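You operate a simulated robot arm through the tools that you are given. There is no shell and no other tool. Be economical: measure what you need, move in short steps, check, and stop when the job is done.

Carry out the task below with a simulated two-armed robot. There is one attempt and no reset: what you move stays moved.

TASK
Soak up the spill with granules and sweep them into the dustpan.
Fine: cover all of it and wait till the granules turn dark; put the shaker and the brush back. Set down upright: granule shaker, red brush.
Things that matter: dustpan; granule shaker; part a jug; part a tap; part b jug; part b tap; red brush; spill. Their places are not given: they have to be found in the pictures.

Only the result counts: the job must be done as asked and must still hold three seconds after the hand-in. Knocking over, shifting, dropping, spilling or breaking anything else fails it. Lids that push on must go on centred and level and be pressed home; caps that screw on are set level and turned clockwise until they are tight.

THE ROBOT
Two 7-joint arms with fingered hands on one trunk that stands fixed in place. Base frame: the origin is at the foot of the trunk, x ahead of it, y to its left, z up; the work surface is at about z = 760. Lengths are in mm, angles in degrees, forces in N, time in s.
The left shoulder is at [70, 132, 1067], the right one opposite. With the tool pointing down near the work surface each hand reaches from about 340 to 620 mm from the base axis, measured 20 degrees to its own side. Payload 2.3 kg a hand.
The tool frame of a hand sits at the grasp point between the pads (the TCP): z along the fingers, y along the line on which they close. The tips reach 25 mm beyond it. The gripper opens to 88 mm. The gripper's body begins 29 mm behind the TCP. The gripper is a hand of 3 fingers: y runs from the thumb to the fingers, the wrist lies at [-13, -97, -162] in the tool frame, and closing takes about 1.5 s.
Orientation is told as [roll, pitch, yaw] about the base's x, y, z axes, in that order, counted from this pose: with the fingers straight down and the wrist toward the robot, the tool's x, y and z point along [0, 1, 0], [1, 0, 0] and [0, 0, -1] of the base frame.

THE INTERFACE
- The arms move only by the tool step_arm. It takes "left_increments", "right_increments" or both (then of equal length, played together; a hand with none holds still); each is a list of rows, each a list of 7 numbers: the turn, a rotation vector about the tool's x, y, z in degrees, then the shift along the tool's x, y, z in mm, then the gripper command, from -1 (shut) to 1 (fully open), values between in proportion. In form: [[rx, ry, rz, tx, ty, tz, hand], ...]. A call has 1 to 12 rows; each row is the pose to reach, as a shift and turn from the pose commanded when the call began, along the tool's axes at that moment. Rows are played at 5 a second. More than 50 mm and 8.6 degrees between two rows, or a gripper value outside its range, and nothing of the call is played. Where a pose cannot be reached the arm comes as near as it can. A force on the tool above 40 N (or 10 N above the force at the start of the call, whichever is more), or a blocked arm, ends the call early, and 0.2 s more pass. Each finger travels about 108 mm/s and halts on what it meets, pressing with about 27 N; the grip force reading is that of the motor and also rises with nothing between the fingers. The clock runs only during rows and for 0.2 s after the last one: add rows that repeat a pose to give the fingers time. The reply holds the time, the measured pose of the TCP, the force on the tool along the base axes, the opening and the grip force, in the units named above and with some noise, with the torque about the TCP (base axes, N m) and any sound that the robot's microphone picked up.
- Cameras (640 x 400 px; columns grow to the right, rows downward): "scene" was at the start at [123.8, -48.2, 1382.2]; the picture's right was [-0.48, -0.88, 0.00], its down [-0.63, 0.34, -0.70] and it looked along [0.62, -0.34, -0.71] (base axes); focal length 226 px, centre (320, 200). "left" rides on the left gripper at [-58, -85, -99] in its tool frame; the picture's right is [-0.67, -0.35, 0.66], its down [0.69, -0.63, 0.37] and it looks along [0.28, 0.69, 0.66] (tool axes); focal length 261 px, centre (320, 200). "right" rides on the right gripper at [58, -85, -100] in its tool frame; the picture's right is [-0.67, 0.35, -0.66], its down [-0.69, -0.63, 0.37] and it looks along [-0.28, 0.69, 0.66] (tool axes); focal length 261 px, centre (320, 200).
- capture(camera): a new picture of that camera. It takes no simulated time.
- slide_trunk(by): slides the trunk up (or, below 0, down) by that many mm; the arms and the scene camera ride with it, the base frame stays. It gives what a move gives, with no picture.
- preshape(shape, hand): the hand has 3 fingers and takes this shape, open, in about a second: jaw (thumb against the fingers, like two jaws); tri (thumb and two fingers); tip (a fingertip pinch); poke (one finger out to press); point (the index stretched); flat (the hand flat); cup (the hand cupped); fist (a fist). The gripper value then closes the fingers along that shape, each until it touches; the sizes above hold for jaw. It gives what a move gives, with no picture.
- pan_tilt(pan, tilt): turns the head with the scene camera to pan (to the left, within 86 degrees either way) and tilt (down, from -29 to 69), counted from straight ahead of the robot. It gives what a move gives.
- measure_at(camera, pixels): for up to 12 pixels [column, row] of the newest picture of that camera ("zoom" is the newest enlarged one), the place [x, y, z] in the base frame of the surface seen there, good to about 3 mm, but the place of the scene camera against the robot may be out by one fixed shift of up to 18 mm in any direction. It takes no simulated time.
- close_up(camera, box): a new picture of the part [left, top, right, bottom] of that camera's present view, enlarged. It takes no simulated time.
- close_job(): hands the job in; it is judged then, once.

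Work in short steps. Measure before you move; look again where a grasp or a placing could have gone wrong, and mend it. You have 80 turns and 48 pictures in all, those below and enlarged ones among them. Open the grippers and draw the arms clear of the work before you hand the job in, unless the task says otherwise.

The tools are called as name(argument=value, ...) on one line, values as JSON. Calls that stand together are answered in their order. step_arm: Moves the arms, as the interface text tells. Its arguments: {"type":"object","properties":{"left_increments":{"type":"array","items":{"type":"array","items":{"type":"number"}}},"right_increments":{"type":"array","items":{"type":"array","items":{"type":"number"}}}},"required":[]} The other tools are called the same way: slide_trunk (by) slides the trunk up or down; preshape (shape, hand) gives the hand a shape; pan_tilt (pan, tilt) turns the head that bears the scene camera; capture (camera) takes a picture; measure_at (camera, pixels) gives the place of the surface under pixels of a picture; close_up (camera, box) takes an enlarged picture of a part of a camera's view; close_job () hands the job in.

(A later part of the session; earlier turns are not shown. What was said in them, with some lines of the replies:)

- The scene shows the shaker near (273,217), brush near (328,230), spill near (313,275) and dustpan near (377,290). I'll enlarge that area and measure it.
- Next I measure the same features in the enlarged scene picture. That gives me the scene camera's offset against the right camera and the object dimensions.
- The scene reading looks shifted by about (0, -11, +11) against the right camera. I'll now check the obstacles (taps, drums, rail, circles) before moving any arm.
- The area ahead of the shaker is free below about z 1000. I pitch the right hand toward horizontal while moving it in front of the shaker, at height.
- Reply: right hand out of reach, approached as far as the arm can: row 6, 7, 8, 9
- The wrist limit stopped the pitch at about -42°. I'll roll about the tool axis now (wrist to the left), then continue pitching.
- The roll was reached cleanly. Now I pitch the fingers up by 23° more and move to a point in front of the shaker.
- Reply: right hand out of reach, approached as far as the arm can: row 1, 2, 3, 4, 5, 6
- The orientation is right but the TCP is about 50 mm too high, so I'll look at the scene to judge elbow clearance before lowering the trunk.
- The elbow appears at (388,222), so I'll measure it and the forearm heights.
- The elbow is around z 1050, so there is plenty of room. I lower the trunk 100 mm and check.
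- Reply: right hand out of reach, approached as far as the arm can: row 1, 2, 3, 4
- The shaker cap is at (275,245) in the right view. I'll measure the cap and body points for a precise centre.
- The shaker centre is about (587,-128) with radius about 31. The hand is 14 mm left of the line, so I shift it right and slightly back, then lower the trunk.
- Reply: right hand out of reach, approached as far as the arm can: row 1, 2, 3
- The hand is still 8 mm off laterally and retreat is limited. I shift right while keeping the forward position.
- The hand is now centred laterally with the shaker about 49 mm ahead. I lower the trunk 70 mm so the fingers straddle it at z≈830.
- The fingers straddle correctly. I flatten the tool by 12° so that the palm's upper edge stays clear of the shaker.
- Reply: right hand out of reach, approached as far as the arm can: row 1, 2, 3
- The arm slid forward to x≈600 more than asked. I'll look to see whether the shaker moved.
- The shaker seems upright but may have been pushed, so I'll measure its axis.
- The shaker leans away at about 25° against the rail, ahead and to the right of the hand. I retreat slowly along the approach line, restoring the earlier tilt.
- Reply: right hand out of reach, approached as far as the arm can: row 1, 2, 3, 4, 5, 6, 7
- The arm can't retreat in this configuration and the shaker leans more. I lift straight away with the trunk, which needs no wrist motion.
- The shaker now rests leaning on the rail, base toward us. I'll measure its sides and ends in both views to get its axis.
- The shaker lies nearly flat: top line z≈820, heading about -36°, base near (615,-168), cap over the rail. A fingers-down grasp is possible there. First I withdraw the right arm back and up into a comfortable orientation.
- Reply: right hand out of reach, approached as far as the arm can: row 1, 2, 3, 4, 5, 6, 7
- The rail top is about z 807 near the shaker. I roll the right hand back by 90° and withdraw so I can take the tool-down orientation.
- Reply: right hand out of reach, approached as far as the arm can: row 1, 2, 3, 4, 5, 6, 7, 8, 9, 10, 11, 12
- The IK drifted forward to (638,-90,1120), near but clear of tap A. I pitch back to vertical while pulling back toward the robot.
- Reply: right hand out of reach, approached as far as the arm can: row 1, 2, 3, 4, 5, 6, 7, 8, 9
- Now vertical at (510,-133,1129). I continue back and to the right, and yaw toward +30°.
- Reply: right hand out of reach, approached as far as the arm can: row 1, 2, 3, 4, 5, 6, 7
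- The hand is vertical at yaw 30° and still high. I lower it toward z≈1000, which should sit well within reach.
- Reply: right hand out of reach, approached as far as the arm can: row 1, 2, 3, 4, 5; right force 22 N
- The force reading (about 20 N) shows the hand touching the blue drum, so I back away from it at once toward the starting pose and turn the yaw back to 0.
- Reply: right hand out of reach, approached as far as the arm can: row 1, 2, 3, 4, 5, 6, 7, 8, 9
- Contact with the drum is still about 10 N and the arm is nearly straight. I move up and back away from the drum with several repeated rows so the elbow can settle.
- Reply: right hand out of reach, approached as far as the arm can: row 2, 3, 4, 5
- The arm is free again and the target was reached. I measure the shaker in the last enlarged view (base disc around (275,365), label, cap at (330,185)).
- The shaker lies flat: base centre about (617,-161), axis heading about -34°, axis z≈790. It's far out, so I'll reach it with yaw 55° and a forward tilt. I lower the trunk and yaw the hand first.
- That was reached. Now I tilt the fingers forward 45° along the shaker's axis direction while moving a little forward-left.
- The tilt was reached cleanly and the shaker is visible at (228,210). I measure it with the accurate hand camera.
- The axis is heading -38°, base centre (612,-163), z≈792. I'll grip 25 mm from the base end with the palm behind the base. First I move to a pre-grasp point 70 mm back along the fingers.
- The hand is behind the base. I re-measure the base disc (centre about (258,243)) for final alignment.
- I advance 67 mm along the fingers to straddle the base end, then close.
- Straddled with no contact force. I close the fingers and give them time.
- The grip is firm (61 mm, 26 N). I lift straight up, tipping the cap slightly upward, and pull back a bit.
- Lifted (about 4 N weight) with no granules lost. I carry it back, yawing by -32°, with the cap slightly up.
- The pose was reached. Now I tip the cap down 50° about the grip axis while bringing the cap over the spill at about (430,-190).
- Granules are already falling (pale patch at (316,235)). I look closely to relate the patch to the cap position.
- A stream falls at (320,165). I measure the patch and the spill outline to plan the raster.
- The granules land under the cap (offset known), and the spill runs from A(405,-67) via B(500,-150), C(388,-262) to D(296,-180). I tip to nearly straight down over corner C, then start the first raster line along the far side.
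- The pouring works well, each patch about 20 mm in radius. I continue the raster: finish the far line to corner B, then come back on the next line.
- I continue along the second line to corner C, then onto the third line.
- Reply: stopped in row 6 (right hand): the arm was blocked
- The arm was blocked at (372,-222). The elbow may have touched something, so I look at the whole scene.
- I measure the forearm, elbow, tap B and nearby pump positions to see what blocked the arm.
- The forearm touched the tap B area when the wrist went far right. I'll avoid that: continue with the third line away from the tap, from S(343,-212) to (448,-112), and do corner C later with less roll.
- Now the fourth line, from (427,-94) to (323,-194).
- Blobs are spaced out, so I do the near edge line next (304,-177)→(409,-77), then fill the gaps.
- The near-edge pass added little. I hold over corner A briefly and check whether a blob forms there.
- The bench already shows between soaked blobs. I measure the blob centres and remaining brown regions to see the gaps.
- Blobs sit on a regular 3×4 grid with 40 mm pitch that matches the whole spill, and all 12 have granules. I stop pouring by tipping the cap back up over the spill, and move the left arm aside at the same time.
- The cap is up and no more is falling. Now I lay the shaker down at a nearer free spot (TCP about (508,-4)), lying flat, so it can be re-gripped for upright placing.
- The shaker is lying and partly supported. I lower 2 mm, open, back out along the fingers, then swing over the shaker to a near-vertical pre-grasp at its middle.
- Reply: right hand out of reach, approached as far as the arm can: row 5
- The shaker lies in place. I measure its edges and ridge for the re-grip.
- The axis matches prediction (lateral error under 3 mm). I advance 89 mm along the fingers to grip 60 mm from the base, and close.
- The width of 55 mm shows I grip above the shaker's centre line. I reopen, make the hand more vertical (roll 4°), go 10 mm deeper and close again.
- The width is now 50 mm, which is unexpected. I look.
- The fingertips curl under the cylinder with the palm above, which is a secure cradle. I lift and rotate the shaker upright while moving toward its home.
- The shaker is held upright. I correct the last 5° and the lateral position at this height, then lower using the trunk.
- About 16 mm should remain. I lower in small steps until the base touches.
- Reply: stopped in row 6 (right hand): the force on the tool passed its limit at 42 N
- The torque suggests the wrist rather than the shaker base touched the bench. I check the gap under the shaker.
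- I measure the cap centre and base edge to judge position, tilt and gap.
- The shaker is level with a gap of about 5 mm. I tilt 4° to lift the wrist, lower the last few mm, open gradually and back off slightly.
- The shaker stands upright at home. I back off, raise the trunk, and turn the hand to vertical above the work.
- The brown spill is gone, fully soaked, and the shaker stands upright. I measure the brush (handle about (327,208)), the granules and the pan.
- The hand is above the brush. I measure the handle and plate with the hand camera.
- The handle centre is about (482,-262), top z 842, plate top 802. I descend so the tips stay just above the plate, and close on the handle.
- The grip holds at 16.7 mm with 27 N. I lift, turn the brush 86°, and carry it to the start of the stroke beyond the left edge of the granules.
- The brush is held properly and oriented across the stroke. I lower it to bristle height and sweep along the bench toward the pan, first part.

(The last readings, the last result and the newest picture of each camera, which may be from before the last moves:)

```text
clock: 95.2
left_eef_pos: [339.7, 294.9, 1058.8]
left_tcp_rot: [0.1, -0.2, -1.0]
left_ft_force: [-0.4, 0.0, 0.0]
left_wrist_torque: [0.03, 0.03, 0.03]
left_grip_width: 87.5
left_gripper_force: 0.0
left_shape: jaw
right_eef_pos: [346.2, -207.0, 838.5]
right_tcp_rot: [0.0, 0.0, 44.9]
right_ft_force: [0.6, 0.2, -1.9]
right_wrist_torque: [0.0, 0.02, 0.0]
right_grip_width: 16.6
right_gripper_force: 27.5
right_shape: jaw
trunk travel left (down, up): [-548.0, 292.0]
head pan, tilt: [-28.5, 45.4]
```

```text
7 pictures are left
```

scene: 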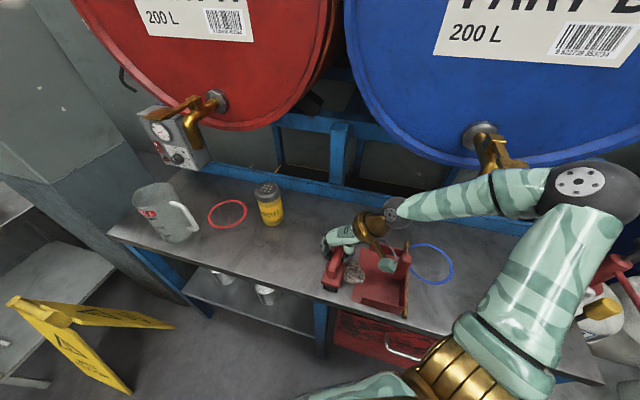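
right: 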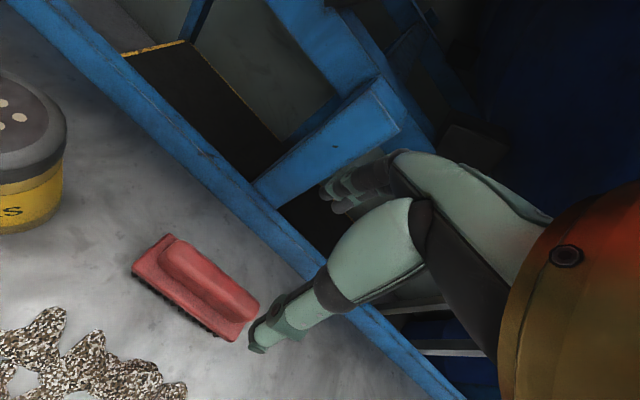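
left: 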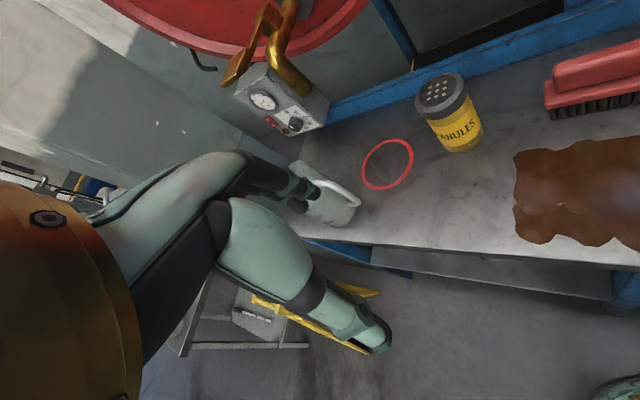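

The bench behind the brush is clean and all granules are pushed to the pan mouth. I continue into the pan, raising 2 mm and easing the yaw to keep the wrist away from tap B.

step_arm(right_increments=[[0, 0, 0, -1, -14, 0, -1], [0, 0, 1, -2, -28, -1, -1], [0, 0, 2, -3, -42, -2, -1], [0, 0, 4, -4, -56, -2, -1], [0, 0, 6, -5, -70, -2, -1], [0, 0, 7, -5, -84, -2, -1], [0, 0, 8, -5, -98, -2, -1], [0, 0, 8, -5, -98, -2, -1]])

close_up(camera="scene", box=[270, 170, 510, 320])

```text
clock: 97.0
left_eef_pos: [341.0, 297.0, 1059.1]
left_tcp_rot: [0.1, -0.2, -0.9]
left_ft_force: [-0.7, 0.6, 0.6]
left_wrist_torque: [-0.02, -0.02, -0.02]
left_grip_width: 87.6
left_gripper_force: 0.1
left_shape: jaw
right_eef_pos: [279.9, -278.3, 838.4]
right_tcp_rot: [-0.2, 0.2, 36.8]
right_ft_force: [-0.1, 1.6, 3.3]
right_wrist_torque: [0.03, 0.0, -0.01]
right_grip_width: 17.2
right_gripper_force: 27.3
right_shape: jaw
right hand out of reach, approached as far as the arm can: row 2, 3, 4
trunk travel left (down, up): [-548.0, 292.0]
head pan, tilt: [-28.5, 45.4]
```

```text
2.67 times, centred on (390, 245) of scene
```

zoom: 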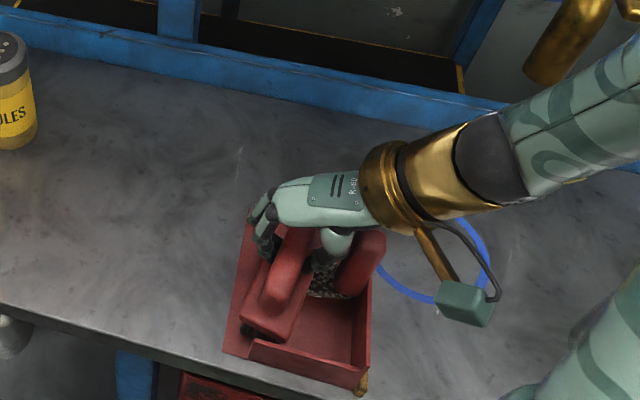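

The granules are inside the pan ahead of the brush. I lift the brush and carry it back above its home pose, then check the bench for leftovers.

step_arm(right_increments=[[0, 0, 0, 0, 0, -35, -1], [0, 0, 0, 0, 0, -70, -1], [0, 0, 8, -11, 17, -70, -1], [0, 0, 16, -22, 34, -70, -1], [0, 0, 24, -33, 51, -70, -1], [0, 0, 32, -44, 68, -70, -1], [0, 0, 40, -55, 85, -70, -1], [0, 0, 48, -66, 103, -70, -1], [0, 0, 56, -77, 120, -70, -1], [0, 0, 64, -88, 137, -70, -1], [0, 0, 72, -99, 154, -70, -1], [0, 0, 79.9, -110, 171, -70, -1]])

close_up(camera="scene", box=[230, 180, 450, 330])

```text
clock: 99.6
left_eef_pos: [341.3, 294.4, 1058.0]
left_tcp_rot: [0.0, -0.2, -1.0]
left_ft_force: [0.2, -0.6, -1.1]
left_wrist_torque: [-0.03, -0.01, -0.02]
left_grip_width: 87.7
left_gripper_force: 0.2
left_shape: jaw
right_eef_pos: [484.6, -267.1, 907.2]
right_tcp_rot: [0.1, 0.3, -43.5]
right_ft_force: [0.1, -0.2, -1.7]
right_wrist_torque: [0.0, -0.01, 0.03]
right_grip_width: 17.2
right_gripper_force: 26.6
right_shape: jaw
trunk travel left (down, up): [-548.0, 292.0]
head pan, tilt: [-28.5, 45.4]
```

```text
2.67 times, centred on (340, 255) of scene
```

zoom: 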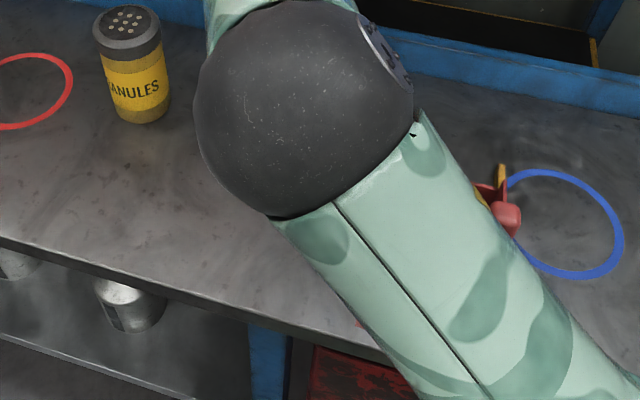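

The elbow hides the bench. I check the swept area with the hand camera before setting the brush down.

capture(camera="right")

pan_tilt(pan=-60, tilt=55)

capture(camera="scene")

```text
4 pictures are left
```

right: 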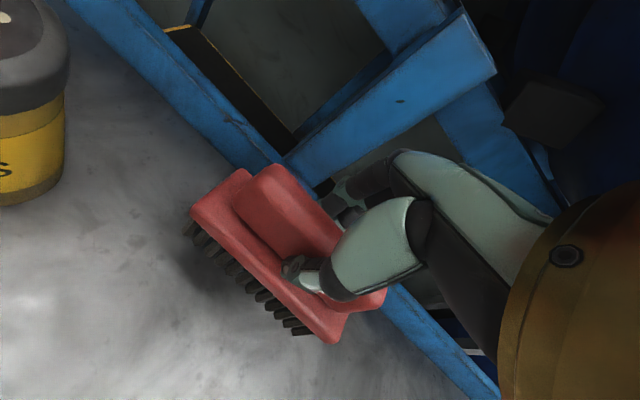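

```text
clock: 100.5
left_eef_pos: [340.5, 295.7, 1058.8]
left_tcp_rot: [0.1, -0.1, -1.0]
left_ft_force: [-0.2, -0.6, -0.4]
left_wrist_torque: [-0.03, 0.01, -0.03]
left_grip_width: 87.6
left_gripper_force: 0.2
left_shape: jaw
right_eef_pos: [483.4, -266.6, 907.7]
right_tcp_rot: [0.0, 0.2, -43.4]
right_ft_force: [-0.4, -0.1, -0.6]
right_wrist_torque: [0.01, 0.01, 0.02]
right_grip_width: 17.0
right_gripper_force: 27.1
right_shape: jaw
trunk travel left (down, up): [-548.0, 292.0]
head pan, tilt: [-60.0, 55.0]
```

```text
3 pictures are left
```

scene: 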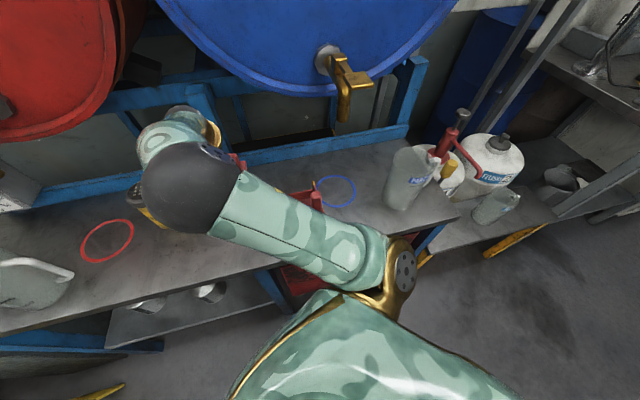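

The swept area looks clean. I lower the brush to its original height, release it and rise straight up.

step_arm(right_increments=[[0, 0, 0, 1, -3, 35, -1], [0, 0, 0, 1, -3, 62, -1], [0, 0, 0, 1, -3, 69, -1], [0, 0, 0, 1, -3, 71, -1], [0, 0, 0, 1, -3, 71, -1], [0, 0, 0, 1, -3, 71, 0], [0, 0, 0, 1, -3, 71, 0.6], [0, 0, 0, 1, -3, 71, 1], [0, 0, 0, 1, -3, 71, 1], [0, 0, 0, 1, -3, 50, 1], [0, 0, 0, 1, -3, 10, 1], [0, 0, 0, 1, -3, -35, 1]])

step_arm(right_increments=[[0, 0, -8, -20, -20, -20, 1], [0, 0, -16, -40, -40, -40, 1], [0, 0, -24, -60, -60, -60, 1], [0, 0, -32, -75, -75, -80, 1], [0, 0, -40, -75, -75, -110, 1], [0, 0, -43, -75, -75, -140, 1]])

pan_tilt(pan=-28.5, tilt=45.4)

capture(camera="scene")

```text
clock: 103.1
left_eef_pos: [339.7, 294.3, 1058.7]
left_tcp_rot: [0.0, -0.2, -1.1]
left_ft_force: [-0.7, -0.3, -1.0]
left_wrist_torque: [0.04, -0.01, 0.03]
left_grip_width: 87.9
left_gripper_force: 0.0
left_shape: jaw
right_eef_pos: [481.1, -259.3, 943.3]
right_tcp_rot: [-0.2, -0.2, -43.1]
right_ft_force: [-0.8, 0.5, 0.1]
right_wrist_torque: [-0.03, -0.04, -0.02]
right_grip_width: 87.6
right_gripper_force: 0.1
right_shape: jaw
trunk travel left (down, up): [-548.0, 292.0]
head pan, tilt: [-60.0, 55.0]
```

```text
clock: 104.5
left_eef_pos: [340.0, 295.2, 1058.2]
left_tcp_rot: [0.0, -0.2, -1.0]
left_ft_force: [-0.5, -0.4, 0.4]
left_wrist_torque: [0.01, -0.02, -0.01]
left_grip_width: 87.7
left_gripper_force: 0.2
left_shape: jaw
right_eef_pos: [374.4, -265.8, 1085.6]
right_tcp_rot: [-0.3, -0.1, 0.1]
right_ft_force: [-0.2, -0.2, 0.0]
right_wrist_torque: [0.0, 0.03, 0.01]
right_grip_width: 87.5
right_gripper_force: 0.1
right_shape: jaw
trunk travel left (down, up): [-548.0, 292.0]
head pan, tilt: [-60.0, 55.0]
```

```text
clock: 105.5
left_eef_pos: [339.9, 294.8, 1059.2]
left_tcp_rot: [0.0, -0.2, -1.0]
left_ft_force: [0.3, 0.3, 0.4]
left_wrist_torque: [0.01, 0.0, 0.02]
left_grip_width: 87.7
left_gripper_force: 0.0
left_shape: jaw
right_eef_pos: [373.7, -265.3, 1082.8]
right_tcp_rot: [-0.2, 0.0, -0.1]
right_ft_force: [-0.3, 0.2, 1.2]
right_wrist_torque: [0.0, 0.0, -0.03]
right_grip_width: 87.8
right_gripper_force: 0.0
right_shape: jaw
trunk travel left (down, up): [-548.0, 292.0]
head pan, tilt: [-28.5, 45.4]
```

```text
2 pictures are left
```

scene: 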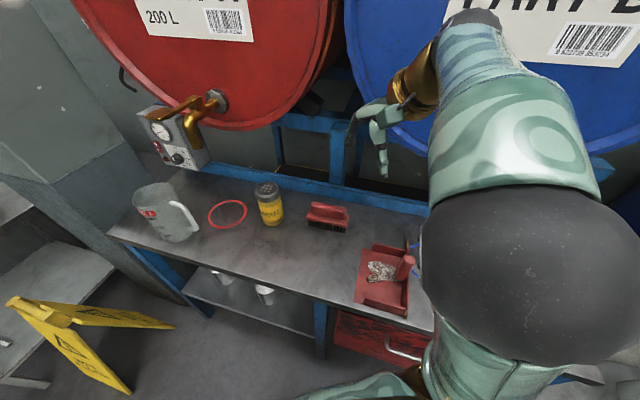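

Everything seems in place: granules in the pan, bench clean, shaker and brush standing. One last close look to confirm.

close_up(camera="scene", box=[230, 170, 430, 325])

measure_at(camera="scene", pixels=[[268, 188], [314, 206], [346, 212], [330, 209], [380, 270]])

```text
2.58 times, centred on (330, 248) of scene
```

zoom: 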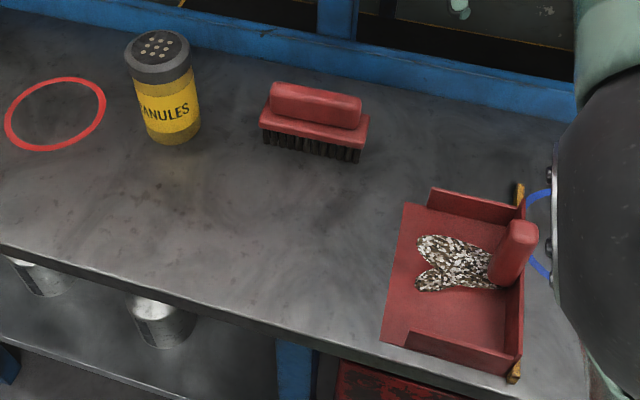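

```text
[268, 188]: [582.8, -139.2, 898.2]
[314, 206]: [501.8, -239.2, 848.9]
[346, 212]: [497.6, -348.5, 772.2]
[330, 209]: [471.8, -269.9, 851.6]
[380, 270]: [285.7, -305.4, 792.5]
```

The granules are in the pan, the bench is clean, and the shaker and brush stand upright at their places with both arms clear. I hand in the job.

close_job()

```text
The job is handed in.
```

I handed in the job: the spill is fully soaked up and the granules are swept into the dustpan. The shaker and the red brush stand upright, within about 10 mm of where they started. The bench is clean in the last picture and both arms are clear with open grippers.

Three things went wrong on the way. I knocked the shaker over on the first grasp; it rolled against the rail with its cap over it. I saw no granules on the bench, but could not see behind the rail. The right hand pressed on the blue drum at up to about 22 N. Later the right arm was blocked, probably by its forearm touching tap B. I saw no leak or shift from either contact, but I did not re-measure the tap or the drum.
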